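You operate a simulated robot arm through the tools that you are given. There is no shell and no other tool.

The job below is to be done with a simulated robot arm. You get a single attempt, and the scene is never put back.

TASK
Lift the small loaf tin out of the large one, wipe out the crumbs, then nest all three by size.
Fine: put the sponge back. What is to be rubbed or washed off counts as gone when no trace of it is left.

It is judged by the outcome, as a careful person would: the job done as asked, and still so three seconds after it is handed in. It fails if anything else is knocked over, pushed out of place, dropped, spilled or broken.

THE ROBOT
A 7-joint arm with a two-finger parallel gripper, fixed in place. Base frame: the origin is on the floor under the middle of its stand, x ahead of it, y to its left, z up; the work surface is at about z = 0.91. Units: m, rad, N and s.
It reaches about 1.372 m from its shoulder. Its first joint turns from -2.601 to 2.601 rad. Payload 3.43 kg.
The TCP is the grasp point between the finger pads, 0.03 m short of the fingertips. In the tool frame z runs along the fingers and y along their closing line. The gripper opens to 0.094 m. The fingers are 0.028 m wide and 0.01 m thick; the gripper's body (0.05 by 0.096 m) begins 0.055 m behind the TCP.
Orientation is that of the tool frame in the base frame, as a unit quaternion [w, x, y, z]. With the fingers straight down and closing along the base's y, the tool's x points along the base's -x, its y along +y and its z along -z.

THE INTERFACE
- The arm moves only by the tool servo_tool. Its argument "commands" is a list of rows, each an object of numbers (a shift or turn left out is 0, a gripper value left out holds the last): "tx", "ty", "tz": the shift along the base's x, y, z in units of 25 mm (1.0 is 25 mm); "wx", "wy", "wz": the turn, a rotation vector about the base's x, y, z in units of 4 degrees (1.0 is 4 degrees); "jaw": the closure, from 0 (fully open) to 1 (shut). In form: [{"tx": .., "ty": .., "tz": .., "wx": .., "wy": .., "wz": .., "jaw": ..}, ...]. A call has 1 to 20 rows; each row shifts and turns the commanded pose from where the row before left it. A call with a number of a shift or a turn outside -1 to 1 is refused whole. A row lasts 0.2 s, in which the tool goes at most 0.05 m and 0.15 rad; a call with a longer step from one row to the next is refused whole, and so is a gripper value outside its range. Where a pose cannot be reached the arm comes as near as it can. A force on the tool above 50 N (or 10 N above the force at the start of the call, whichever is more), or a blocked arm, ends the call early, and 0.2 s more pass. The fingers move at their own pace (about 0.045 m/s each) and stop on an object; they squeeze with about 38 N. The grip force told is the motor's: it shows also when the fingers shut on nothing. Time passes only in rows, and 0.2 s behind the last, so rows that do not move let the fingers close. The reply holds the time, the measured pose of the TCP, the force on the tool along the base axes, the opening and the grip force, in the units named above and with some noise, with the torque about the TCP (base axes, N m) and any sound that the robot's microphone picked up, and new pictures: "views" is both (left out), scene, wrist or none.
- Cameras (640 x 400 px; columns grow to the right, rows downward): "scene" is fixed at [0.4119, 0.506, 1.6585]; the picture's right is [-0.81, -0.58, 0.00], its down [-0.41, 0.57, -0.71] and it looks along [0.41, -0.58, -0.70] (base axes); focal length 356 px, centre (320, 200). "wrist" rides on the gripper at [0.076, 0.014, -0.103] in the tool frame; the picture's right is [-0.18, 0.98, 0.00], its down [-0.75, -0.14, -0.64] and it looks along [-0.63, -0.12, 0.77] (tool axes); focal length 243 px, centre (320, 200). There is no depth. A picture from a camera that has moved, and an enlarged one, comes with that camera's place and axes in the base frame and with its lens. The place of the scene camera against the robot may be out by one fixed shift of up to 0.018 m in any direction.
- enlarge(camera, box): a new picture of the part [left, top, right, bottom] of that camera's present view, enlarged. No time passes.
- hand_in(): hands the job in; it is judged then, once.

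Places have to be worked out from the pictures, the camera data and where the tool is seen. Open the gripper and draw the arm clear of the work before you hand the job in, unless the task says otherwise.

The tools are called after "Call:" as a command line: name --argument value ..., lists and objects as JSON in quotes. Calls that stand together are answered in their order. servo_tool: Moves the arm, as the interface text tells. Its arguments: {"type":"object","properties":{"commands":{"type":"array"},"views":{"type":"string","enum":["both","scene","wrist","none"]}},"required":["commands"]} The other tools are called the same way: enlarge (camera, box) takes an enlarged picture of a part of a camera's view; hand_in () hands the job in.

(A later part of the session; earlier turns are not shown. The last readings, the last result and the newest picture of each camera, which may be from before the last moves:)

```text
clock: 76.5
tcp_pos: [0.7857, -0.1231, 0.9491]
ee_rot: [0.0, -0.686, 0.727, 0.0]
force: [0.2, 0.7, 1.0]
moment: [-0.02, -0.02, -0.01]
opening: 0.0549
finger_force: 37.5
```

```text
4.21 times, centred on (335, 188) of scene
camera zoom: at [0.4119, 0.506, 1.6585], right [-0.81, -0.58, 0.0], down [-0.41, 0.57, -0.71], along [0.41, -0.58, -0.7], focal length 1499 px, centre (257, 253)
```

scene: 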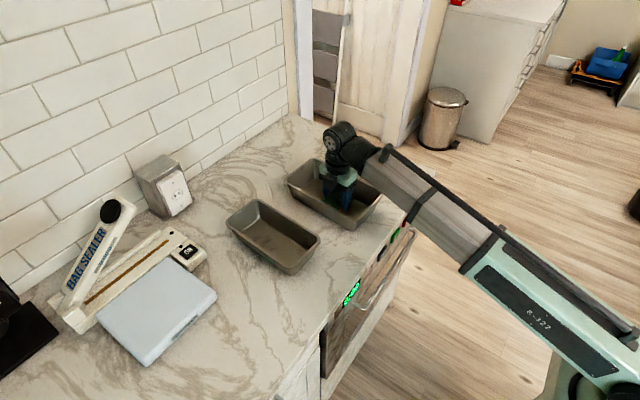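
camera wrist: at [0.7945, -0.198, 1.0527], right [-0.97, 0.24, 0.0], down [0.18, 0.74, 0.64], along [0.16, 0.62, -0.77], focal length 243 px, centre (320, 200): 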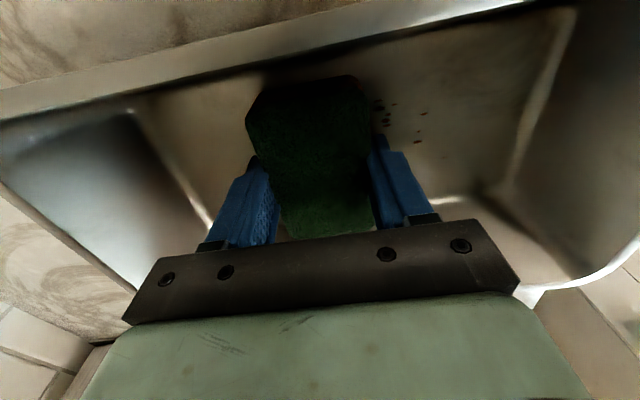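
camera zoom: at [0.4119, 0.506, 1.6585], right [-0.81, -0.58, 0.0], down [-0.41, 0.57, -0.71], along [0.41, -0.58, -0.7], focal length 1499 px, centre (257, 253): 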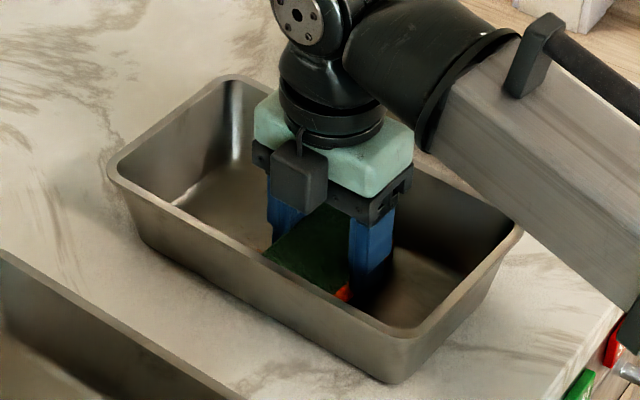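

The force is down to 1 N. I'll press a touch more and carry on past the last crumb position at x≈0.75.

Call:
servo_tool --commands '[{"tz": -0.03}, {"wz": 0.6, "tx": -0.03}, {"wz": 1, "tx": -0.06}, {"wz": 1, "tx": -0.07}, {"wz": 1, "tx": -0.07}, {"wz": 0.4, "tx": -0.03}, {"wz": -0.6, "tx": -0.03}, {"wz": -1, "tx": -0.07}, {"wz": -1, "tx": -0.07}, {"wz": -1, "tx": -0.07}, {"wz": -1, "tx": -0.07}, {"wz": -1, "tx": -0.07}, {"wz": -1, "tx": -0.07}, {"wz": -1, "tx": -0.07}, {"wz": -0.4, "tx": -0.03}, {"wz": 0.6}, {"wz": 1}, {"wz": 1}, {"wz": 1}, {"wz": 0.4}]'

Call:
enlarge --camera "scene" --box '[270, 140, 400, 235]'

Call:
enlarge --camera "wrist" --box '[0, 0, 640, 240]'

```text
clock: 80.7
tcp_pos: [0.7634, -0.1232, 0.9482]
ee_rot: [0.0, -0.687, 0.727, 0.0]
force: [-0.9, -0.6, 7.4]
moment: [-0.01, 0.01, 0.01]
opening: 0.0546
finger_force: 37.8
camera wrist: at [0.7458, -0.198, 1.0515], right [-0.97, 0.24, 0.0], down [0.18, 0.74, 0.64], along [0.15, 0.62, -0.77], focal length 243 px, centre (320, 200)
```

scene: 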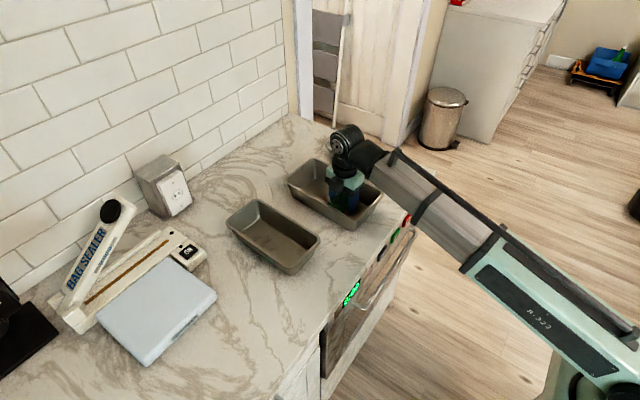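
wrist: 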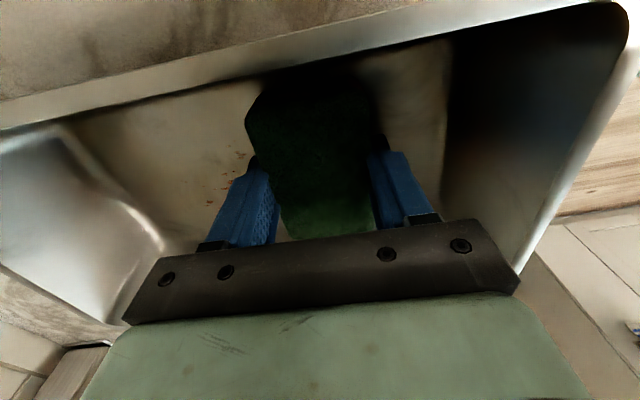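

```text
4.21 times, centred on (335, 188) of scene
camera zoom: at [0.4119, 0.506, 1.6585], right [-0.81, -0.58, 0.0], down [-0.41, 0.57, -0.71], along [0.41, -0.58, -0.7], focal length 1499 px, centre (257, 253)
```

zoom: 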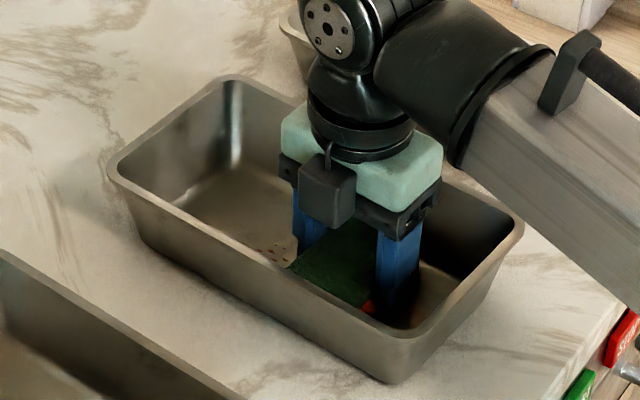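

```text
1.00 times, centred on (320, 120) of wrist (not enlarged: the box is as wide or as high as the picture)
camera zoom: at [0.7458, -0.198, 1.0515], right [-0.97, 0.24, 0.0], down [0.18, 0.74, 0.64], along [0.15, 0.62, -0.77], focal length 243 px, centre (320, 280)
```

zoom: 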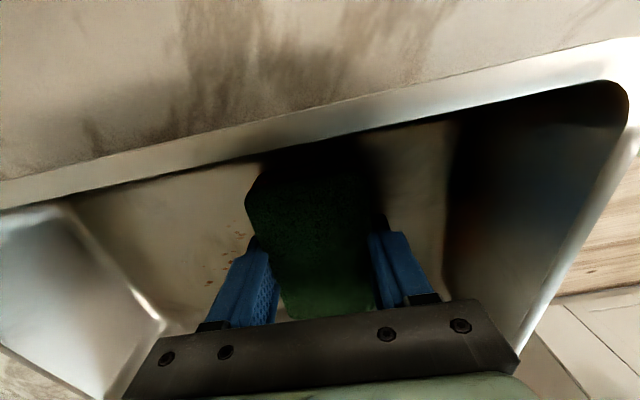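

Some faint, half-rubbed traces remain around x 0.81–0.845. I'll sweep back toward the far end with the same oscillating rub at moderate pressure.

Call:
servo_tool --commands '[{"wz": 0.6, "tx": 0.03}, {"wz": 1, "tx": 0.07}, {"wz": 1, "tx": 0.07}, {"wz": 1, "tx": 0.07}, {"wz": 0.4, "tx": 0.03}, {"wz": -0.6, "tx": 0.03}, {"wz": -1, "tx": 0.07}, {"wz": -1, "tx": 0.07}, {"wz": -1, "tx": 0.07}, {"wz": -1, "tx": 0.07}, {"wz": -1, "tx": 0.07}, {"wz": -1, "tx": 0.07}, {"wz": -1, "tx": 0.07}, {"wz": -0.4, "tx": 0.03}, {"wz": 0.6, "tx": 0.03}, {"wz": 1, "tx": 0.07}, {"wz": 1, "tx": 0.07}, {"wz": 1, "tx": 0.07}, {"wz": 0.4, "tx": 0.03}]' --views "scene"

Call:
enlarge --camera "scene" --box '[270, 140, 400, 235]'

```text
clock: 84.7
tcp_pos: [0.7933, -0.1228, 0.9489]
ee_rot: [0.001, -0.687, 0.727, 0.001]
force: [-1.9, -0.1, 3.5]
moment: [0.0, 0.07, 0.02]
opening: 0.0547
finger_force: 38.2
```

scene: 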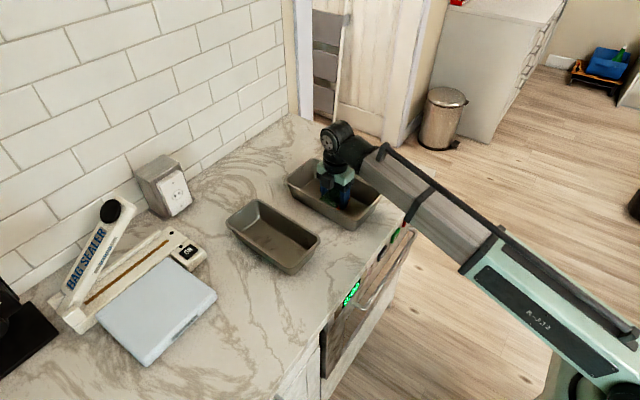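

```text
4.21 times, centred on (335, 188) of scene
camera zoom: at [0.4119, 0.506, 1.6585], right [-0.81, -0.58, 0.0], down [-0.41, 0.57, -0.71], along [0.41, -0.58, -0.7], focal length 1499 px, centre (257, 253)
```

zoom: 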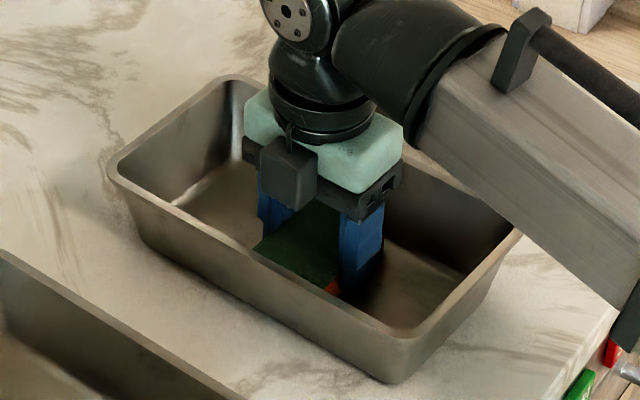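

Call:
servo_tool --commands '[{"tz": -0.02}, {"wz": 0.6, "tx": 0.03}, {"wz": 1, "tx": 0.07}, {"wz": 1, "tx": 0.07}, {"wz": 1, "tx": 0.07}, {"wz": 0.4, "tx": 0.03}, {"wz": -0.6, "tx": 0.03}, {"wz": -1, "tx": 0.07}, {"wz": -1, "tx": 0.07}, {"wz": -1, "tx": 0.07}, {"wz": -1, "tx": 0.07}, {"wz": -1, "tx": 0.07}, {"wz": -1, "tx": 0.07}, {"wz": -1, "tx": 0.07}, {"wz": -0.4, "tx": 0.03}, {"wz": 0.6, "tx": 0.03}, {"wz": 1, "tx": 0.07}, {"wz": 1, "tx": 0.07}, {"wz": 1, "tx": 0.07}, {"wz": 0.4, "tx": 0.03}]' --views "scene"

```text
clock: 88.9
tcp_pos: [0.8214, -0.1225, 0.948]
ee_rot: [0.001, -0.686, 0.727, 0.0]
force: [-1.3, 0.5, 9.0]
moment: [0.01, 0.08, 0.0]
opening: 0.0549
finger_force: 37.9
```

scene: 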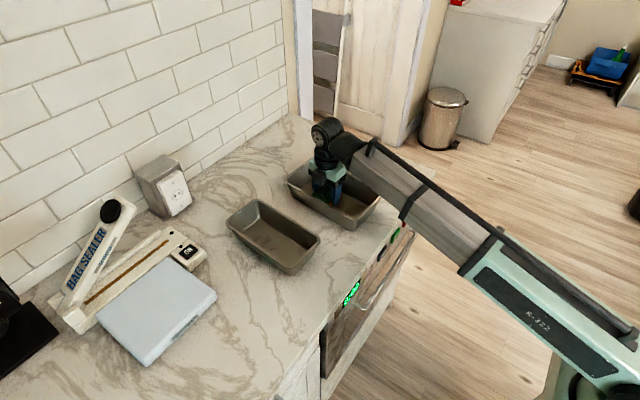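

The tin is still in place, with pressure now at 9 N. I'll ease off a touch and finish the sweep to x≈0.85.

Call:
servo_tool --commands '[{"tz": 0.01}, {"wz": 0.6, "tx": 0.03}, {"wz": 1, "tx": 0.07}, {"wz": 1, "tx": 0.07}, {"wz": 1, "tx": 0.07}, {"wz": 0.4, "tx": 0.03}, {"wz": -0.6, "tx": 0.03}, {"wz": -1, "tx": 0.07}, {"wz": -1, "tx": 0.07}, {"wz": -1, "tx": 0.07}, {"wz": -1, "tx": 0.07}, {"wz": -1, "tx": 0.07}, {"wz": -1, "tx": 0.07}, {"wz": -1, "tx": 0.07}, {"wz": -0.4, "tx": 0.03}, {"wz": 0.6, "tx": 0.03}, {"wz": 1, "tx": 0.07}, {"wz": 1, "tx": 0.07}, {"wz": 1, "tx": 0.07}, {"wz": 0.4, "tx": 0.03}]'

Call:
enlarge --camera "scene" --box '[270, 140, 400, 235]'

Call:
enlarge --camera "wrist" --box '[80, 0, 640, 240]'

```text
clock: 93.1
tcp_pos: [0.8499, -0.1213, 0.9489]
ee_rot: [0.0, -0.686, 0.728, 0.0]
force: [0.2, -0.2, -0.1]
moment: [0.0, -0.02, -0.01]
opening: 0.0548
finger_force: 37.8
camera wrist: at [0.8307, -0.1975, 1.0523], right [-0.97, 0.24, 0.0], down [0.18, 0.74, 0.64], along [0.16, 0.62, -0.77], focal length 243 px, centre (320, 200)
```

scene: 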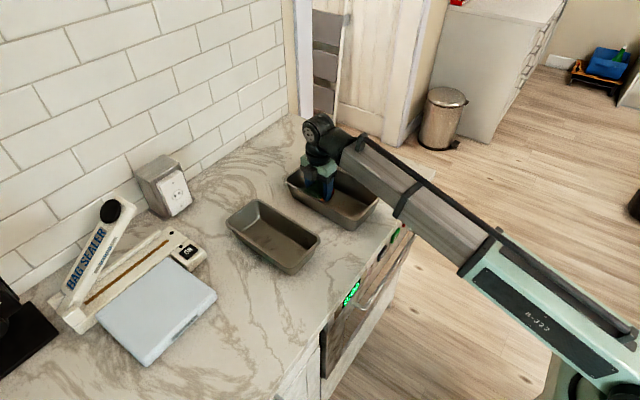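
wrist: 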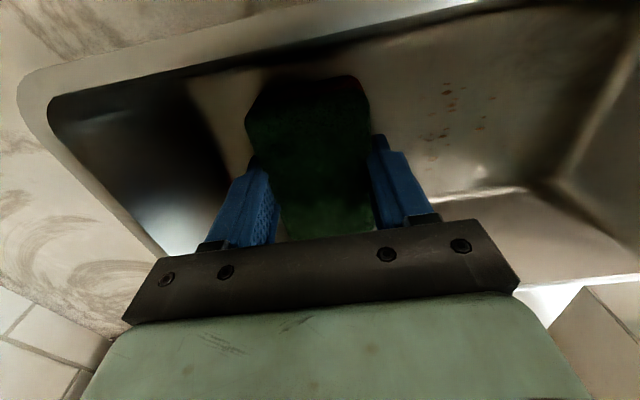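

```text
4.21 times, centred on (335, 188) of scene
camera zoom: at [0.4119, 0.506, 1.6585], right [-0.81, -0.58, 0.0], down [-0.41, 0.57, -0.71], along [0.41, -0.58, -0.7], focal length 1499 px, centre (257, 253)
```

zoom: 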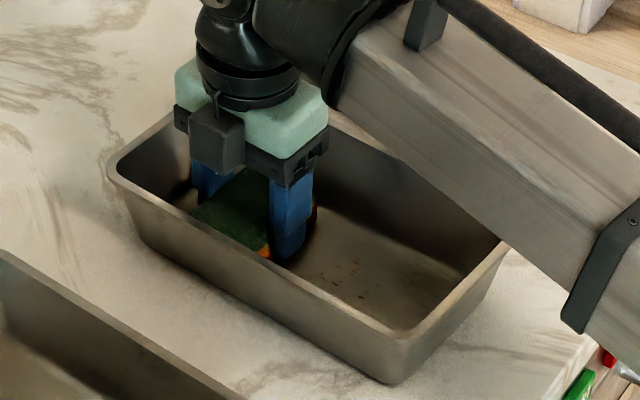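

```text
1.14 times, centred on (360, 120) of wrist
camera zoom: at [0.8307, -0.1975, 1.0523], right [-0.97, 0.24, 0.0], down [0.18, 0.74, 0.64], along [0.16, 0.62, -0.77], focal length 277 px, centre (274, 291)
```

zoom: 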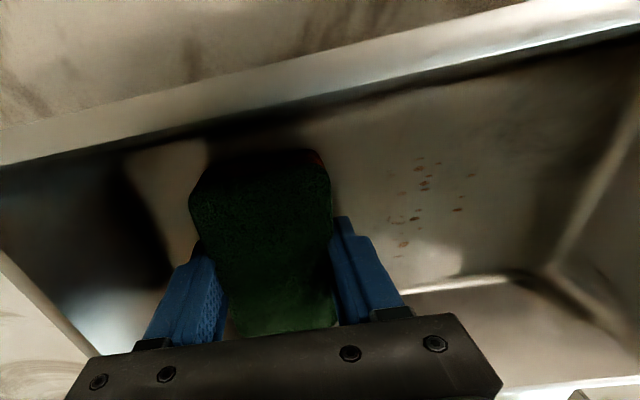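

The marks fade a little more with each rub; faint traces remain around x 0.745–0.79. Contact is near zero here, so I'll press down about 0.8 mm and work back toward them.

Call:
servo_tool --commands '[{"tz": -0.035}, {"wz": 0.6, "tx": -0.04}, {"wz": 1, "tx": -0.08}, {"wz": 1, "tx": -0.08}, {"wz": 1, "tx": -0.08}, {"wz": 0.4, "tx": -0.04}, {"wz": -0.6, "tx": -0.04}, {"wz": -1, "tx": -0.08}, {"wz": -1, "tx": -0.08}, {"wz": -1, "tx": -0.08}, {"wz": -1, "tx": -0.08}, {"wz": -1, "tx": -0.08}, {"wz": -1, "tx": -0.08}, {"wz": -1, "tx": -0.08}, {"wz": -0.4, "tx": -0.04}, {"wz": 0.6, "tx": -0.04}, {"wz": 1, "tx": -0.08}, {"wz": 1, "tx": -0.08}, {"wz": 1, "tx": -0.08}, {"wz": 0.4, "tx": -0.04}]' --views "none"

```text
clock: 97.3
tcp_pos: [0.8166, -0.1217, 0.9474]
ee_rot: [0.002, -0.687, 0.727, -0.001]
force: [4.5, 0.8, 22.6]
moment: [-0.01, -0.04, -0.02]
opening: 0.0549
finger_force: 38.6
```

The pressure built up to 22 N, which is more than I want. I'll ease off and check the tin hasn't shifted.

Call:
servo_tool --commands '[{"tz": 0.03}, {}]'

Call:
enlarge --camera "scene" --box '[270, 140, 400, 235]'

Call:
enlarge --camera "wrist" --box '[80, 0, 640, 240]'

```text
clock: 97.9
tcp_pos: [0.8178, -0.1222, 0.9481]
ee_rot: [0.0, -0.686, 0.728, 0.0]
force: [0.9, 1.8, 12.3]
moment: [0.02, -0.04, 0.02]
opening: 0.0549
finger_force: 38.1
camera wrist: at [0.7982, -0.1978, 1.0509], right [-0.97, 0.24, 0.0], down [0.19, 0.74, 0.64], along [0.16, 0.62, -0.77], focal length 243 px, centre (320, 200)
```

scene: 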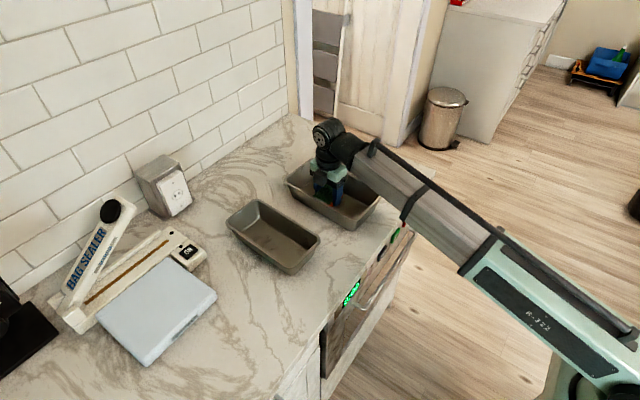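
wrist: 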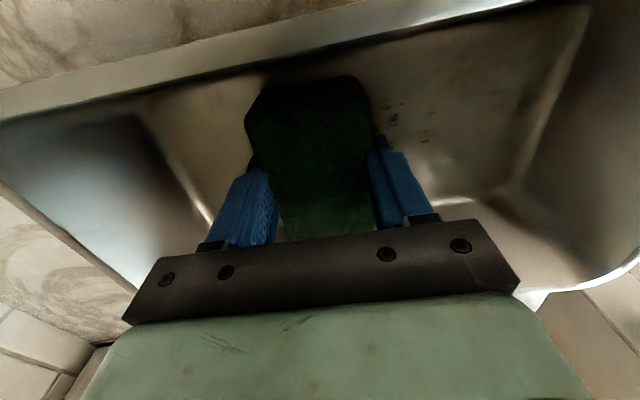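

```text
4.21 times, centred on (335, 188) of scene
camera zoom: at [0.4119, 0.506, 1.6585], right [-0.81, -0.58, 0.0], down [-0.41, 0.57, -0.71], along [0.41, -0.58, -0.7], focal length 1499 px, centre (257, 253)
```

zoom: 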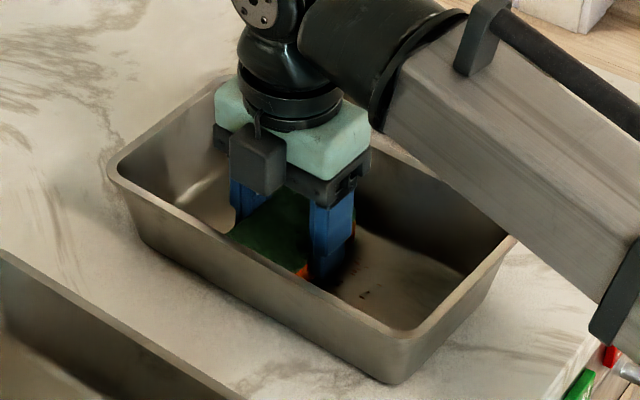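

```text
1.14 times, centred on (360, 120) of wrist
camera zoom: at [0.7982, -0.1978, 1.0509], right [-0.97, 0.24, 0.0], down [0.19, 0.74, 0.64], along [0.16, 0.62, -0.77], focal length 277 px, centre (274, 291)
```

zoom: 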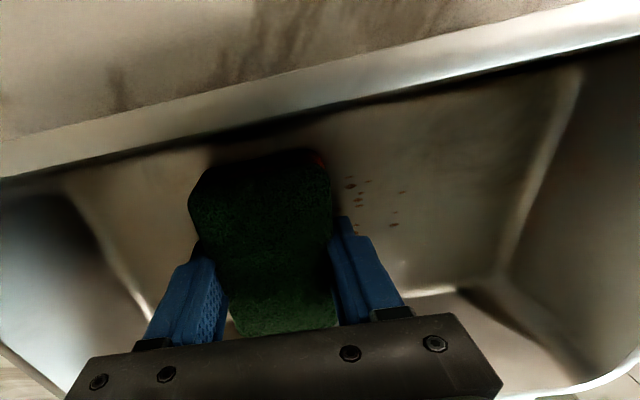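

The tin stayed put even at that pressure. At 12 N I'll continue the oscillating rub over the remaining faint traces.

Call:
servo_tool --commands '[{"wz": 0.6, "tx": -0.04}, {"wz": 1, "tx": -0.08}, {"wz": 1, "tx": -0.08}, {"wz": 1, "tx": -0.08}, {"wz": 0.4, "tx": -0.04}, {"wz": -0.6, "tx": -0.04}, {"wz": -1, "tx": -0.08}, {"wz": -1, "tx": -0.08}, {"wz": -1, "tx": -0.08}, {"wz": -1, "tx": -0.08}, {"wz": -1, "tx": -0.08}, {"wz": -1, "tx": -0.08}, {"wz": -1, "tx": -0.08}, {"wz": -0.4, "tx": -0.04}, {"wz": 0.6, "tx": -0.04}, {"wz": 1, "tx": -0.08}, {"wz": 1, "tx": -0.08}, {"wz": 1, "tx": -0.08}, {"wz": 0.4, "tx": -0.04}]' --views "none"

```text
clock: 101.9
tcp_pos: [0.7846, -0.1211, 0.9487]
ee_rot: [0.0, -0.686, 0.727, 0.0]
force: [1.0, 0.7, 1.3]
moment: [-0.03, -0.06, 0.02]
opening: 0.0549
finger_force: 38.4
```

Pressure has dropped to 1.3 N here. I'll press down about 0.7 mm and keep rubbing to x≈0.76.

Call:
servo_tool --commands '[{"tz": -0.028}, {"wz": 0.6, "tx": -0.03}, {"wz": 1, "tx": -0.06}, {"wz": 1, "tx": -0.06}, {"wz": 1, "tx": -0.06}, {"wz": 0.4, "tx": -0.03}, {"wz": -0.6, "tx": -0.03}, {"wz": -1, "tx": -0.06}, {"wz": -1, "tx": -0.06}, {"wz": -1, "tx": -0.06}, {"wz": -1, "tx": -0.06}, {"wz": -1, "tx": -0.06}, {"wz": -1, "tx": -0.06}, {"wz": -1, "tx": -0.06}, {"wz": -0.4, "tx": -0.03}, {"wz": 0.6, "tx": -0.03}, {"wz": 1, "tx": -0.06}, {"wz": 1, "tx": -0.06}, {"wz": 1, "tx": -0.06}, {"wz": 0.4}]'

Call:
enlarge --camera "scene" --box '[270, 140, 400, 235]'

Call:
enlarge --camera "wrist" --box '[0, 0, 560, 240]'

```text
clock: 106.1
tcp_pos: [0.7599, -0.1216, 0.9481]
ee_rot: [0.001, -0.686, 0.727, 0.0]
force: [-0.1, 0.0, 18.2]
moment: [-0.02, 0.0, -0.02]
opening: 0.0549
finger_force: 37.7
camera wrist: at [0.7428, -0.1976, 1.0508], right [-0.97, 0.24, 0.0], down [0.18, 0.74, 0.64], along [0.15, 0.62, -0.77], focal length 243 px, centre (320, 200)
```

scene: 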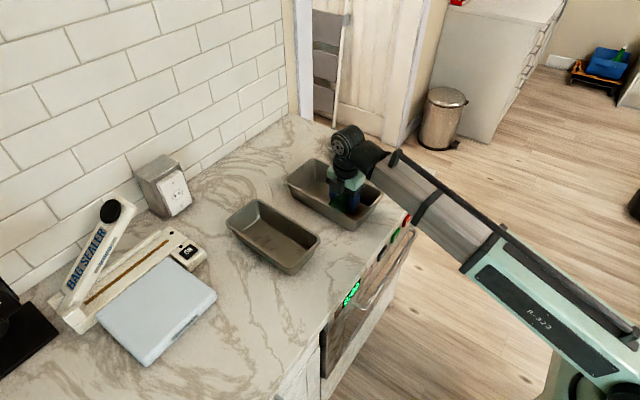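
wrist: 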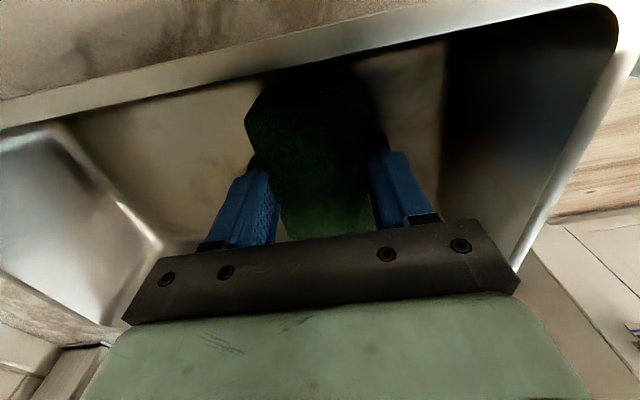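

```text
4.21 times, centred on (335, 188) of scene
camera zoom: at [0.4119, 0.506, 1.6585], right [-0.81, -0.58, 0.0], down [-0.41, 0.57, -0.71], along [0.41, -0.58, -0.7], focal length 1499 px, centre (257, 253)
```

zoom: 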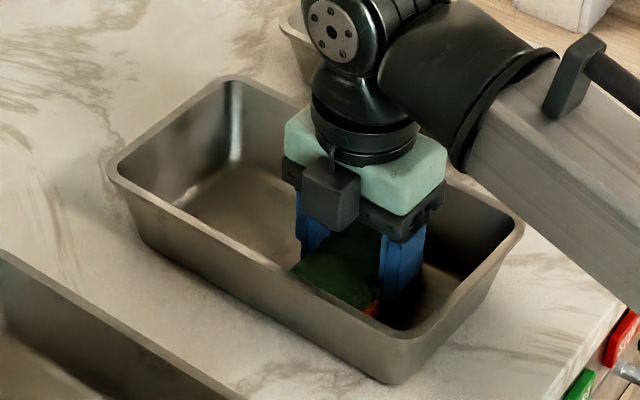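

```text
1.14 times, centred on (280, 120) of wrist
camera zoom: at [0.7428, -0.1976, 1.0508], right [-0.97, 0.24, 0.0], down [0.18, 0.74, 0.64], along [0.15, 0.62, -0.77], focal length 277 px, centre (366, 291)
```

zoom: 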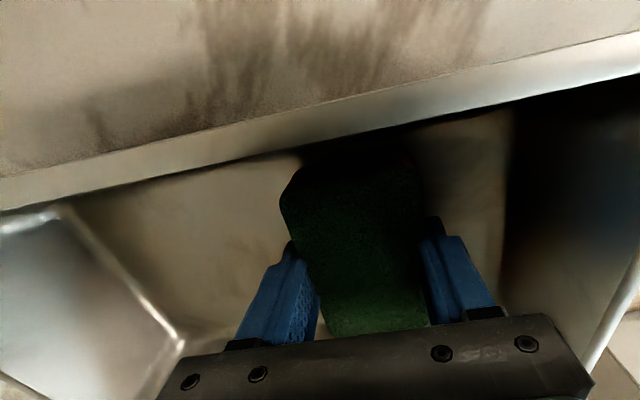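

The far part now looks clean. I'll rub a couple more cycles here at the near end, then lift clear to inspect the whole floor.

Call:
servo_tool --commands '[{"tz": 0.01, "wz": 0.6}, {"wz": 1}, {"wz": 1, "tx": 0.05}, {"wz": 1, "tx": 0.08}, {"wz": 0.4, "tx": 0.08}, {"wz": -0.6, "tx": 0.08}, {"wz": -1, "tx": 0.08}, {"wz": -1, "tx": 0.08}, {"wz": -1, "tx": 0.08}, {"wz": -1, "tx": 0.08}, {"wz": -1, "tx": 0.08}, {"wz": -1, "tx": 0.08}, {"wz": -1, "tx": 0.08}, {"wz": -0.4, "tx": 0.05}, {"wz": 0.6, "tx": 0.05}, {"wz": 1, "tx": 0.08}, {"wz": 1, "tx": 0.08}, {"wz": 1, "tx": 0.08}, {"wz": 0.4, "tx": 0.05}]' --views "none"

```text
clock: 110.1
tcp_pos: [0.7927, -0.1232, 0.9488]
ee_rot: [0.0, -0.687, 0.727, 0.0]
force: [-3.3, -0.3, 9.8]
moment: [-0.01, 0.12, 0.0]
opening: 0.0549
finger_force: 38.2
```

Contact is still good at 10 N. I'll lift the sponge out and move it toward the far side so both cameras can see the floor.

Call:
servo_tool --commands '[{"tz": 0.2}, {"tz": 0.5}, {"tz": 0.8}, {"tz": 0.9}, {"tz": 0.8}, {"tz": 0.6, "tx": 0.3}, {"tz": 0.2, "tx": 0.6}, {"tx": 0.8}, {"tx": 0.8}, {"tx": 0.8}, {"tx": 0.7}, {"tx": 0.5}, {"tx": 0.2}, {}]'

Call:
enlarge --camera "scene" --box '[280, 150, 390, 230]'

Call:
enlarge --camera "wrist" --box '[300, 0, 640, 200]'

```text
clock: 113.1
tcp_pos: [0.9104, -0.123, 1.0474]
ee_rot: [0.0, -0.686, 0.728, 0.0]
force: [0.2, -0.4, -0.1]
moment: [-0.03, -0.02, -0.01]
opening: 0.0546
finger_force: 37.9
camera wrist: at [0.8919, -0.1979, 1.1511], right [-0.97, 0.24, 0.0], down [0.19, 0.74, 0.64], along [0.16, 0.62, -0.77], focal length 243 px, centre (320, 200)
```

scene: 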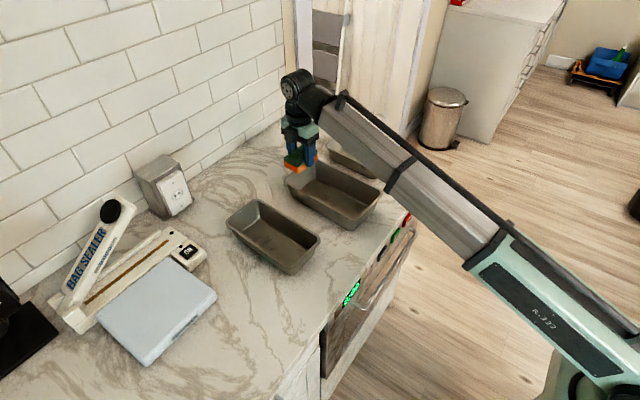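
wrist: 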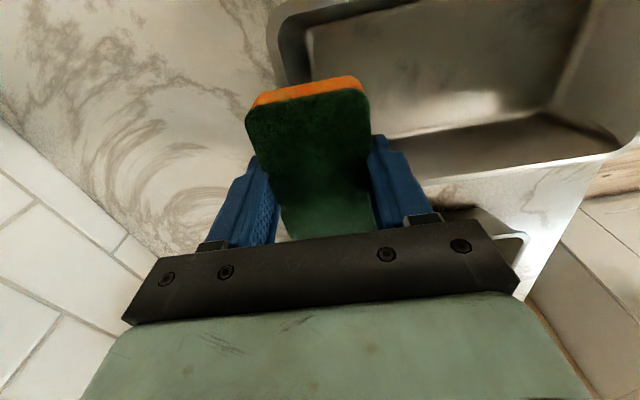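

```text
5.00 times, centred on (335, 190) of scene
camera zoom: at [0.4119, 0.506, 1.6585], right [-0.81, -0.58, 0.0], down [-0.41, 0.57, -0.71], along [0.41, -0.58, -0.7], focal length 1780 px, centre (245, 250)
```

zoom: 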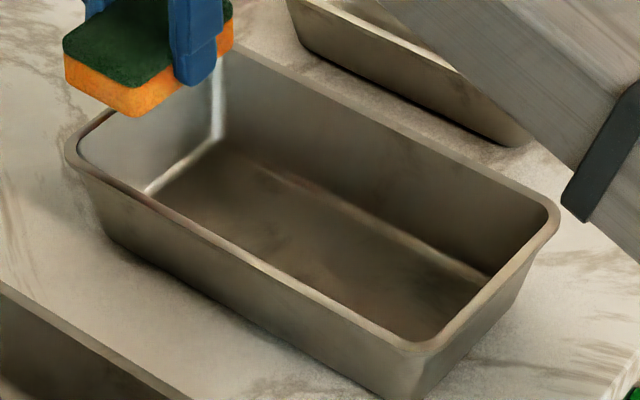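

```text
1.88 times, centred on (470, 100) of wrist
camera zoom: at [0.8919, -0.1979, 1.1511], right [-0.97, 0.24, 0.0], down [0.19, 0.74, 0.64], along [0.16, 0.62, -0.77], focal length 457 px, centre (38, 388)
```

zoom: 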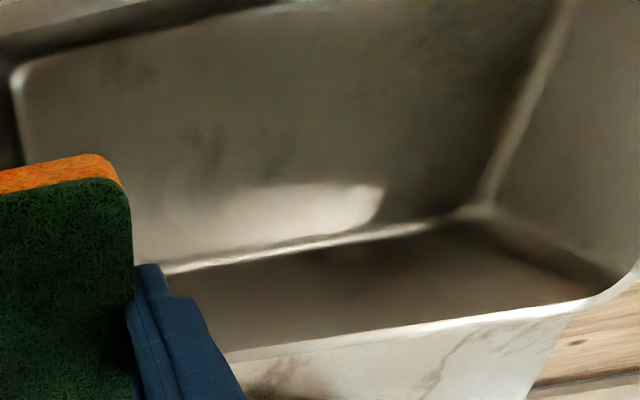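

The floor looks clean at this scale. I'll zoom in further to check for faint traces.

Call:
enlarge --camera "scene" --box '[310, 178, 370, 220]'

Call:
enlarge --camera "wrist" --box '[360, 20, 560, 140]'

Call:
enlarge --camera "scene" --box '[285, 160, 345, 202]'

```text
9.52 times, centred on (340, 199) of scene
camera zoom: at [0.4119, 0.506, 1.6585], right [-0.81, -0.58, 0.0], down [-0.41, 0.57, -0.71], along [0.41, -0.58, -0.7], focal length 3390 px, centre (130, 210)
```

zoom: 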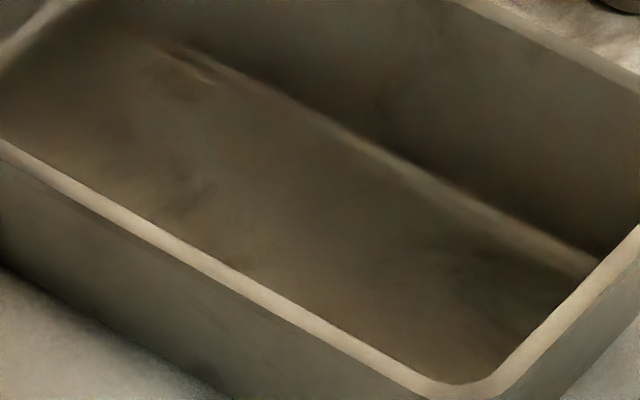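

```text
3.20 times, centred on (460, 80) of wrist
camera zoom: at [0.8919, -0.1979, 1.1511], right [-0.97, 0.24, 0.0], down [0.19, 0.74, 0.64], along [0.16, 0.62, -0.77], focal length 776 px, centre (-128, 584)
```

zoom: 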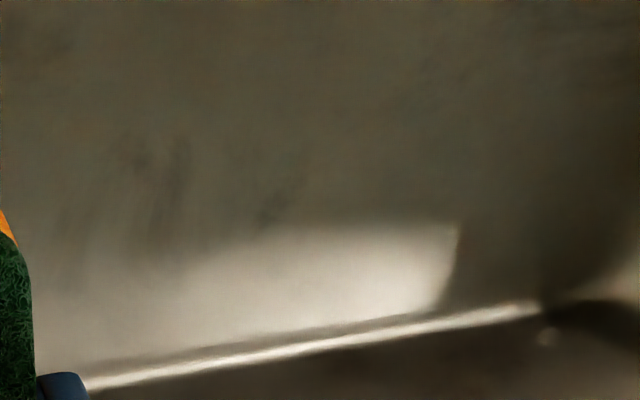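

```text
9.52 times, centred on (315, 181) of scene
camera zoom: at [0.4119, 0.506, 1.6585], right [-0.81, -0.58, 0.0], down [-0.41, 0.57, -0.71], along [0.41, -0.58, -0.7], focal length 3390 px, centre (368, 381)
```

zoom: 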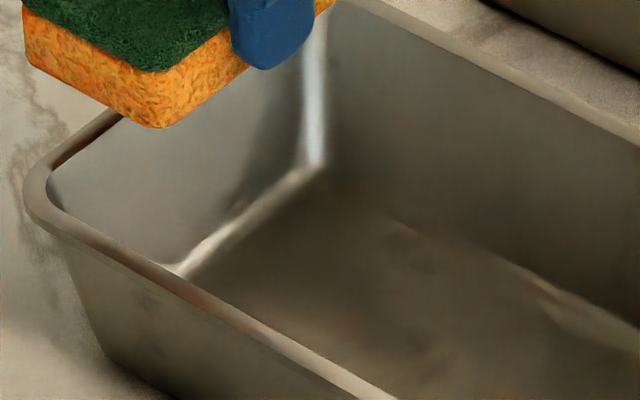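

It looks clean apart from vague smudges that could just be reflections. Since no trace may remain, I'll make one more full pass over the crumb area to be safe.

Call:
servo_tool --commands '[{"tx": -0.4}, {"tx": -0.7}, {"tx": -0.7}, {"tx": -0.5}, {"tx": -0.1, "tz": -0.3}, {"tz": -0.7}, {"tz": -0.8}, {"tz": -0.8}, {"tz": -0.6}, {"tz": -0.35}, {"tz": -0.15}, {"tz": -0.1}, {"tz": -0.06}, {}]' --views "none"

```text
clock: 116.1
tcp_pos: [0.8503, -0.1213, 0.9514]
ee_rot: [0.0, -0.686, 0.728, 0.0]
force: [0.2, -0.4, 0.1]
moment: [-0.02, -0.02, 0.01]
opening: 0.0548
finger_force: 37.9
```

Call:
servo_tool --commands '[{"tz": -0.05}, {"tz": -0.04}, {"tz": -0.03}, {}]' --views "none"

```text
clock: 117.1
tcp_pos: [0.8505, -0.1222, 0.9494]
ee_rot: [0.0, -0.686, 0.728, -0.001]
force: [0.7, -1.9, 4.8]
moment: [-0.02, 0.01, -0.01]
opening: 0.0547
finger_force: 38.5
```

Contact is at 5 N. I'll start the pass with slightly more pressure, oscillating toward the near end.

Call:
servo_tool --commands '[{"tz": -0.015}, {"wz": 0.6, "tx": -0.04}, {"wz": 1, "tx": -0.08}, {"wz": 1, "tx": -0.08}, {"wz": 1, "tx": -0.08}, {"wz": 0.4, "tx": -0.04}, {"wz": -0.6, "tx": -0.04}, {"wz": -1, "tx": -0.08}, {"wz": -1, "tx": -0.08}, {"wz": -1, "tx": -0.08}, {"wz": -1, "tx": -0.08}, {"wz": -1, "tx": -0.08}, {"wz": -1, "tx": -0.08}, {"wz": -1, "tx": -0.08}, {"wz": -0.4, "tx": -0.04}, {"wz": 0.6, "tx": -0.04}, {"wz": 1, "tx": -0.08}, {"wz": 1, "tx": -0.08}, {"wz": 1, "tx": -0.08}, {"wz": 0.4, "tx": -0.04}]' --views "none"

```text
clock: 121.3
tcp_pos: [0.8181, -0.1235, 0.9477]
ee_rot: [0.0, -0.686, 0.727, -0.001]
force: [2.8, 0.1, 13.1]
moment: [-0.03, -0.01, 0.0]
opening: 0.0545
finger_force: 38.0
```

Pressure is 13 N with steady motion. I'll continue the pass.

Call:
servo_tool --commands '[{"wz": 0.6, "tx": -0.04}, {"wz": 1, "tx": -0.08}, {"wz": 1, "tx": -0.08}, {"wz": 1, "tx": -0.08}, {"wz": 0.4, "tx": -0.04}, {"wz": -0.6, "tx": -0.04}, {"wz": -1, "tx": -0.08}, {"wz": -1, "tx": -0.08}, {"wz": -1, "tx": -0.08}, {"wz": -1, "tx": -0.08}, {"wz": -1, "tx": -0.08}, {"wz": -1, "tx": -0.08}, {"wz": -1, "tx": -0.08}, {"wz": -0.4, "tx": -0.04}, {"wz": 0.6, "tx": -0.04}, {"wz": 1, "tx": -0.08}, {"wz": 1, "tx": -0.08}, {"wz": 1, "tx": -0.08}, {"wz": 0.4, "tx": -0.04}]' --views "scene"

Call:
enlarge --camera "scene" --box '[270, 140, 400, 235]'

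```text
clock: 125.3
tcp_pos: [0.7857, -0.1221, 0.9482]
ee_rot: [0.001, -0.686, 0.727, 0.0]
force: [2.6, -0.3, 15.9]
moment: [-0.05, -0.03, 0.0]
opening: 0.0549
finger_force: 38.3
```

scene: 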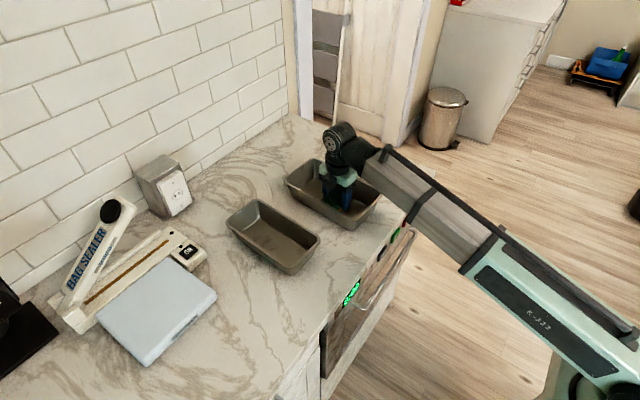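

```text
4.21 times, centred on (335, 188) of scene
camera zoom: at [0.4119, 0.506, 1.6585], right [-0.81, -0.58, 0.0], down [-0.41, 0.57, -0.71], along [0.41, -0.58, -0.7], focal length 1499 px, centre (257, 253)
```

zoom: 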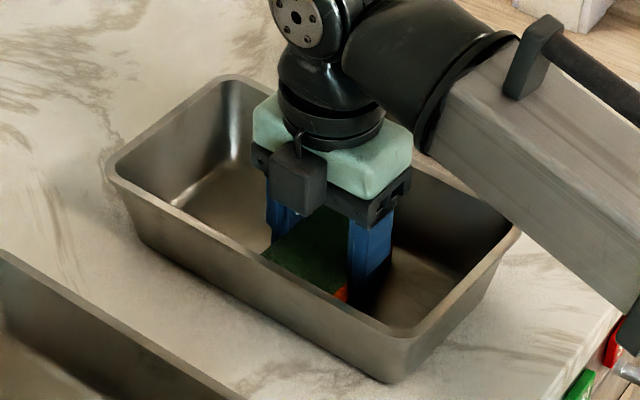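

The tin remains in place at 16 N. I'll do the last stretch at the near end, then rub in place there.

Call:
servo_tool --commands '[{"wz": 0.6, "tx": -0.04}, {"wz": 1, "tx": -0.08}, {"wz": 1, "tx": -0.08}, {"wz": 1, "tx": -0.08}, {"wz": 0.4, "tx": -0.04}, {"wz": -0.6, "tx": -0.04}, {"wz": -1, "tx": -0.08}, {"wz": -1, "tx": -0.08}, {"wz": -1, "tx": -0.08}, {"wz": -1, "tx": -0.08}, {"wz": -1, "tx": -0.08}, {"wz": -1, "tx": -0.08}, {"wz": -1, "tx": -0.08}, {"wz": -0.4, "tx": -0.04}, {"wz": 0.6}, {"wz": 1}, {"wz": 1, "tx": 0.06}, {"wz": 1, "tx": 0.08}, {"wz": 0.4, "tx": 0.08}]' --views "none"

```text
clock: 129.3
tcp_pos: [0.7668, -0.1229, 0.9479]
ee_rot: [0.001, -0.686, 0.727, 0.0]
force: [-6.5, -0.9, 12.6]
moment: [-0.02, 0.17, 0.01]
opening: 0.0549
finger_force: 38.6
```

The pass is done. While the sponge still grips the floor at 12 N, I'll drag the tin straight back about 33 mm toward its original spot.

Call:
servo_tool --commands '[{"tx": 0.1}, {"tx": 0.2, "ty": -0.03}, {"tx": 0.2, "ty": -0.04}, {"tx": 0.2, "ty": -0.04}, {"tx": 0.2, "ty": -0.04}, {"tx": 0.2, "ty": -0.03}, {"tx": 0.2}, {"tx": 0.1}, {}]' --views "scene"

Call:
enlarge --camera "scene" --box '[270, 140, 400, 235]'

```text
clock: 131.3
tcp_pos: [0.8022, -0.1274, 0.9473]
ee_rot: [0.001, -0.686, 0.728, -0.001]
force: [-4.4, -0.5, 17.0]
moment: [-0.02, 0.17, -0.01]
opening: 0.0549
finger_force: 37.5
```

scene: 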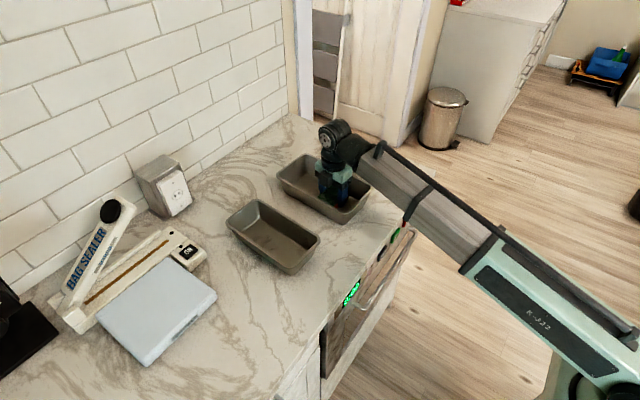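

```text
4.21 times, centred on (335, 188) of scene
camera zoom: at [0.4119, 0.506, 1.6585], right [-0.81, -0.58, 0.0], down [-0.41, 0.57, -0.71], along [0.41, -0.58, -0.7], focal length 1499 px, centre (257, 253)
```

zoom: 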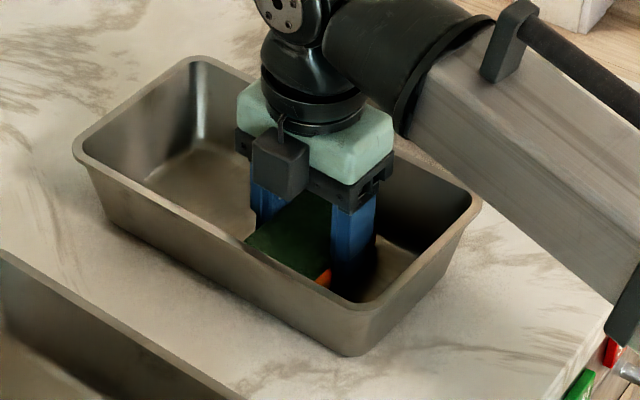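

The tin moved back to about its original place. I'll lift the sponge out and move it up and away so I can inspect the floor again.

Call:
servo_tool --commands '[{"tz": 0.2}, {"tz": 0.5}, {"tz": 0.8}, {"tz": 0.9}, {"tz": 0.8}, {"tz": 0.6}, {"tz": 0.4, "tx": 0.3}, {"tz": 0.2, "tx": 0.6}, {"tx": 0.8}, {"tx": 0.8}, {"tx": 0.8}, {"tx": 0.8}, {"tx": 0.8}, {"tx": 0.6}, {"tx": 0.3}, {}]'

Call:
enlarge --camera "scene" --box '[270, 145, 380, 225]'

Call:
enlarge --camera "wrist" --box '[300, 0, 640, 200]'

```text
clock: 134.7
tcp_pos: [0.9482, -0.128, 1.058]
ee_rot: [0.0, -0.686, 0.728, -0.001]
force: [0.2, 0.7, -0.3]
moment: [-0.03, 0.0, -0.03]
opening: 0.0548
finger_force: 38.4
camera wrist: at [0.929, -0.2026, 1.1608], right [-0.97, 0.24, 0.0], down [0.19, 0.74, 0.64], along [0.16, 0.62, -0.77], focal length 243 px, centre (320, 200)
```

scene: 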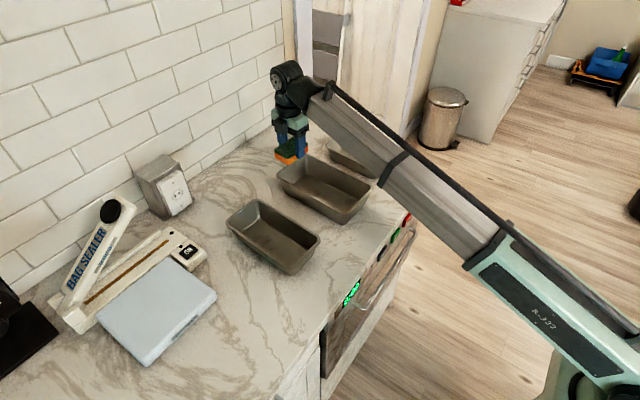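
wrist: 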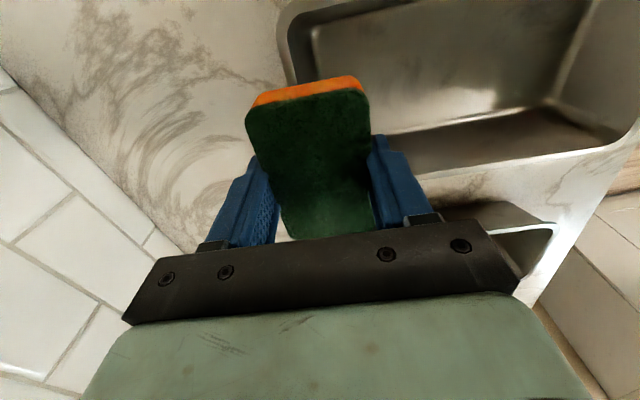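

```text
5.00 times, centred on (325, 185) of scene
camera zoom: at [0.4119, 0.506, 1.6585], right [-0.81, -0.58, 0.0], down [-0.41, 0.57, -0.71], along [0.41, -0.58, -0.7], focal length 1780 px, centre (295, 275)
```

zoom: 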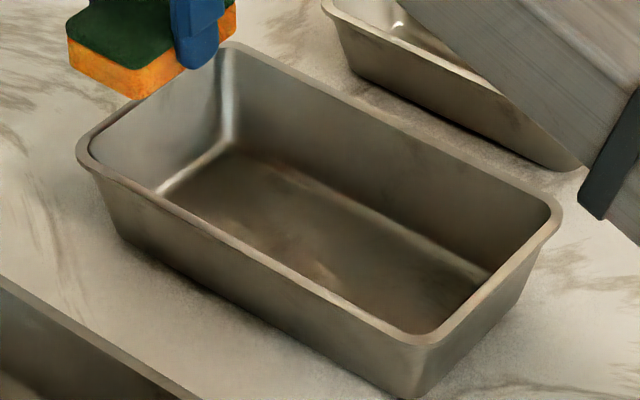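

```text
1.88 times, centred on (470, 100) of wrist
camera zoom: at [0.929, -0.2026, 1.1608], right [-0.97, 0.24, 0.0], down [0.19, 0.74, 0.64], along [0.16, 0.62, -0.77], focal length 457 px, centre (38, 388)
```

zoom: 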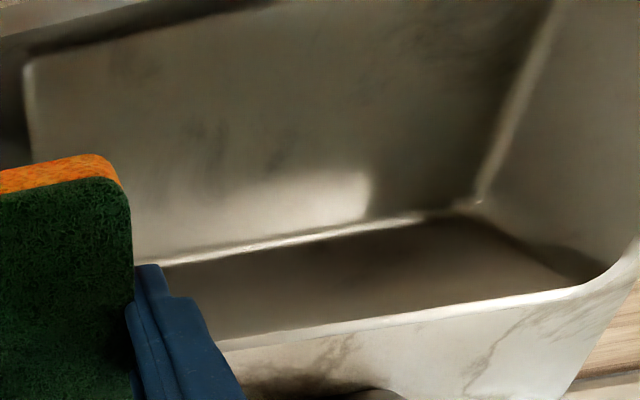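

The floor is clean from both cameras, and the faint smudges didn't change with rubbing, so they are just the metal's finish. Now I'll carry the sponge back to its original spot and yaw.

Call:
servo_tool --commands '[{"tx": 0.2, "ty": -0.1}, {"tx": 0.5, "ty": -0.25, "wz": 0.3}, {"tx": 0.7, "ty": -0.38, "wz": 0.4}, {"tx": 0.8, "ty": -0.43, "wz": 0.4}, {"tx": 0.8, "ty": -0.43, "wz": 0.4}, {"tx": 0.8, "ty": -0.43, "wz": 0.27}, {"tx": 0.6, "ty": -0.33}, {"tx": 0.35, "ty": -0.2}, {"tx": 0.1, "ty": -0.06}, {"tz": -0.3}, {"tz": -0.6}, {"tz": -0.8}, {"tz": -0.8}, {"tz": -0.6}, {"tz": -0.4}, {"tz": -0.2}, {}]'

Call:
enlarge --camera "scene" --box '[240, 110, 320, 180]'

```text
clock: 138.3
tcp_pos: [1.0702, -0.1936, 0.9653]
ee_rot: [0.001, 0.73, -0.683, 0.0]
force: [-0.9, 1.1, -0.6]
moment: [0.02, 0.03, -0.04]
opening: 0.0548
finger_force: 37.9
camera wrist: at [1.0601, -0.2704, 1.0679], right [-0.99, 0.12, 0.0], down [0.09, 0.76, 0.64], along [0.08, 0.64, -0.77], focal length 243 px, centre (320, 200)
```

scene: 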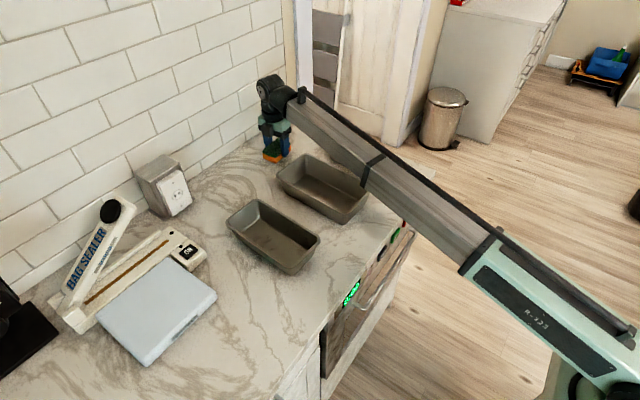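
wrist: 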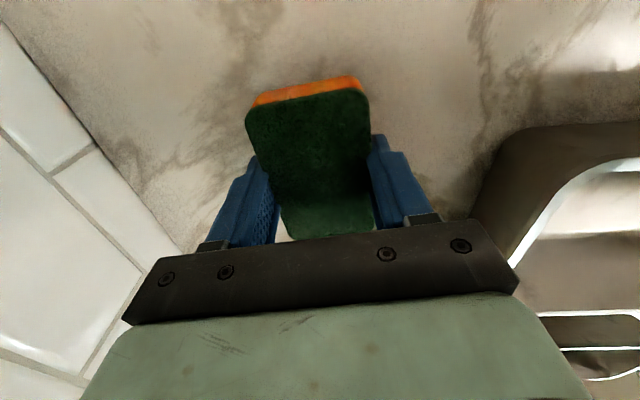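

```text
5.71 times, centred on (280, 145) of scene
camera zoom: at [0.4119, 0.506, 1.6585], right [-0.81, -0.58, 0.0], down [-0.41, 0.57, -0.71], along [0.41, -0.58, -0.7], focal length 2034 px, centre (549, 514)
```

zoom: 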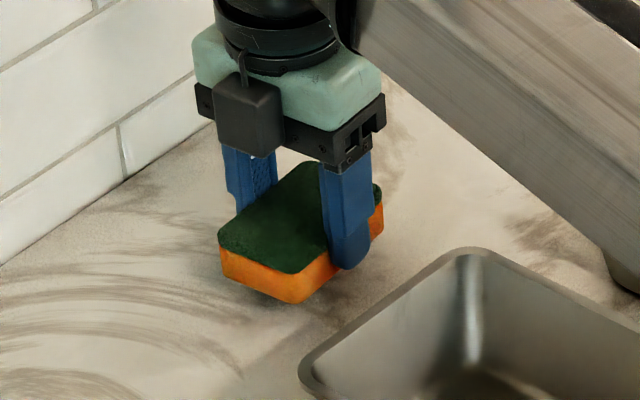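

I'm back over the home spot with the sponge about 20 mm up. I'll lower it in small steps until it touches the counter.

Call:
servo_tool --commands '[{"tz": -0.25}, {"tz": -0.25}, {"tz": -0.12}, {"tz": -0.06}, {}]' --views "none"

```text
clock: 139.5
tcp_pos: [1.0683, -0.1936, 0.9497]
ee_rot: [0.001, 0.73, -0.684, 0.0]
force: [0.2, 0.5, 0.0]
moment: [-0.01, 0.02, 0.02]
opening: 0.0546
finger_force: 38.5
```

Call:
servo_tool --commands '[{"tz": -0.06}, {"tz": -0.06}, {"tz": -0.04}, {}]' --views "none"

```text
clock: 140.5
tcp_pos: [1.0678, -0.1925, 0.9437]
ee_rot: [0.0, 0.729, -0.684, 0.0]
force: [0.3, -0.5, 4.9]
moment: [-0.05, -0.01, 0.02]
opening: 0.0548
finger_force: 37.8
```

It's on the counter (5 N). I'll open the jaws and rise straight up.

Call:
servo_tool --commands '[{"tz": 0.02}, {"jaw": 0}, {"jaw": 0}, {"jaw": 0}, {"tz": 0.2}, {"tz": 0.5}, {"tz": 0.8}, {"tz": 0.9}, {"tz": 0.8}, {"tz": 0.6}, {"tz": 0.3}, {}]'

Call:
enlarge --camera "scene" --box '[240, 110, 320, 180]'

```text
clock: 143.1
tcp_pos: [1.068, -0.1927, 1.0472]
ee_rot: [0.0, 0.73, -0.683, -0.001]
force: [-0.4, 0.0, -0.4]
moment: [-0.03, 0.01, 0.0]
opening: 0.094
finger_force: 0.1
camera wrist: at [1.059, -0.27, 1.1498], right [-0.99, 0.12, 0.0], down [0.09, 0.76, 0.64], along [0.08, 0.64, -0.77], focal length 243 px, centre (320, 200)
```

scene: 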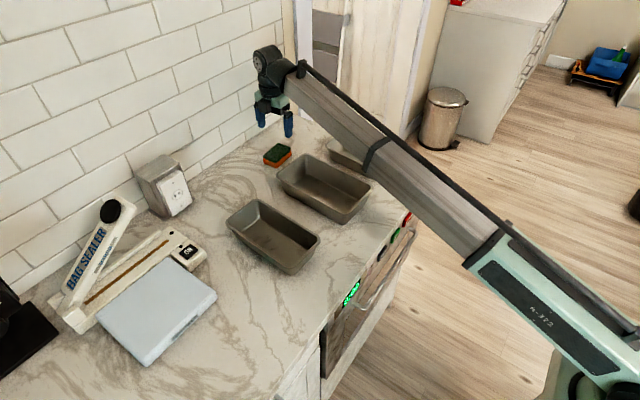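
wrist: 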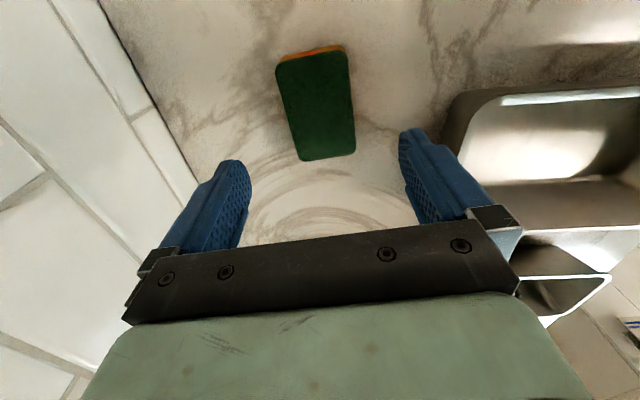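

```text
5.71 times, centred on (280, 145) of scene
camera zoom: at [0.4119, 0.506, 1.6585], right [-0.81, -0.58, 0.0], down [-0.41, 0.57, -0.71], along [0.41, -0.58, -0.7], focal length 2034 px, centre (549, 514)
```

zoom: 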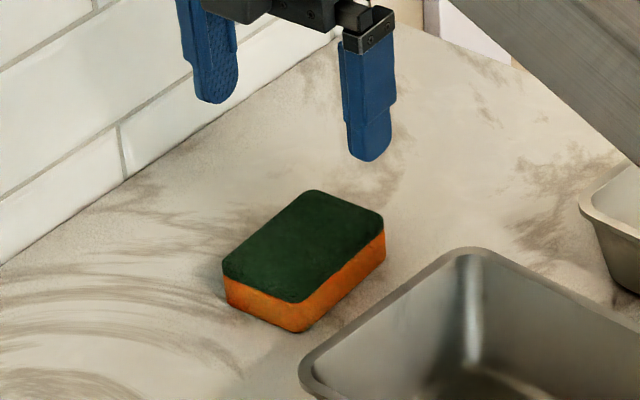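

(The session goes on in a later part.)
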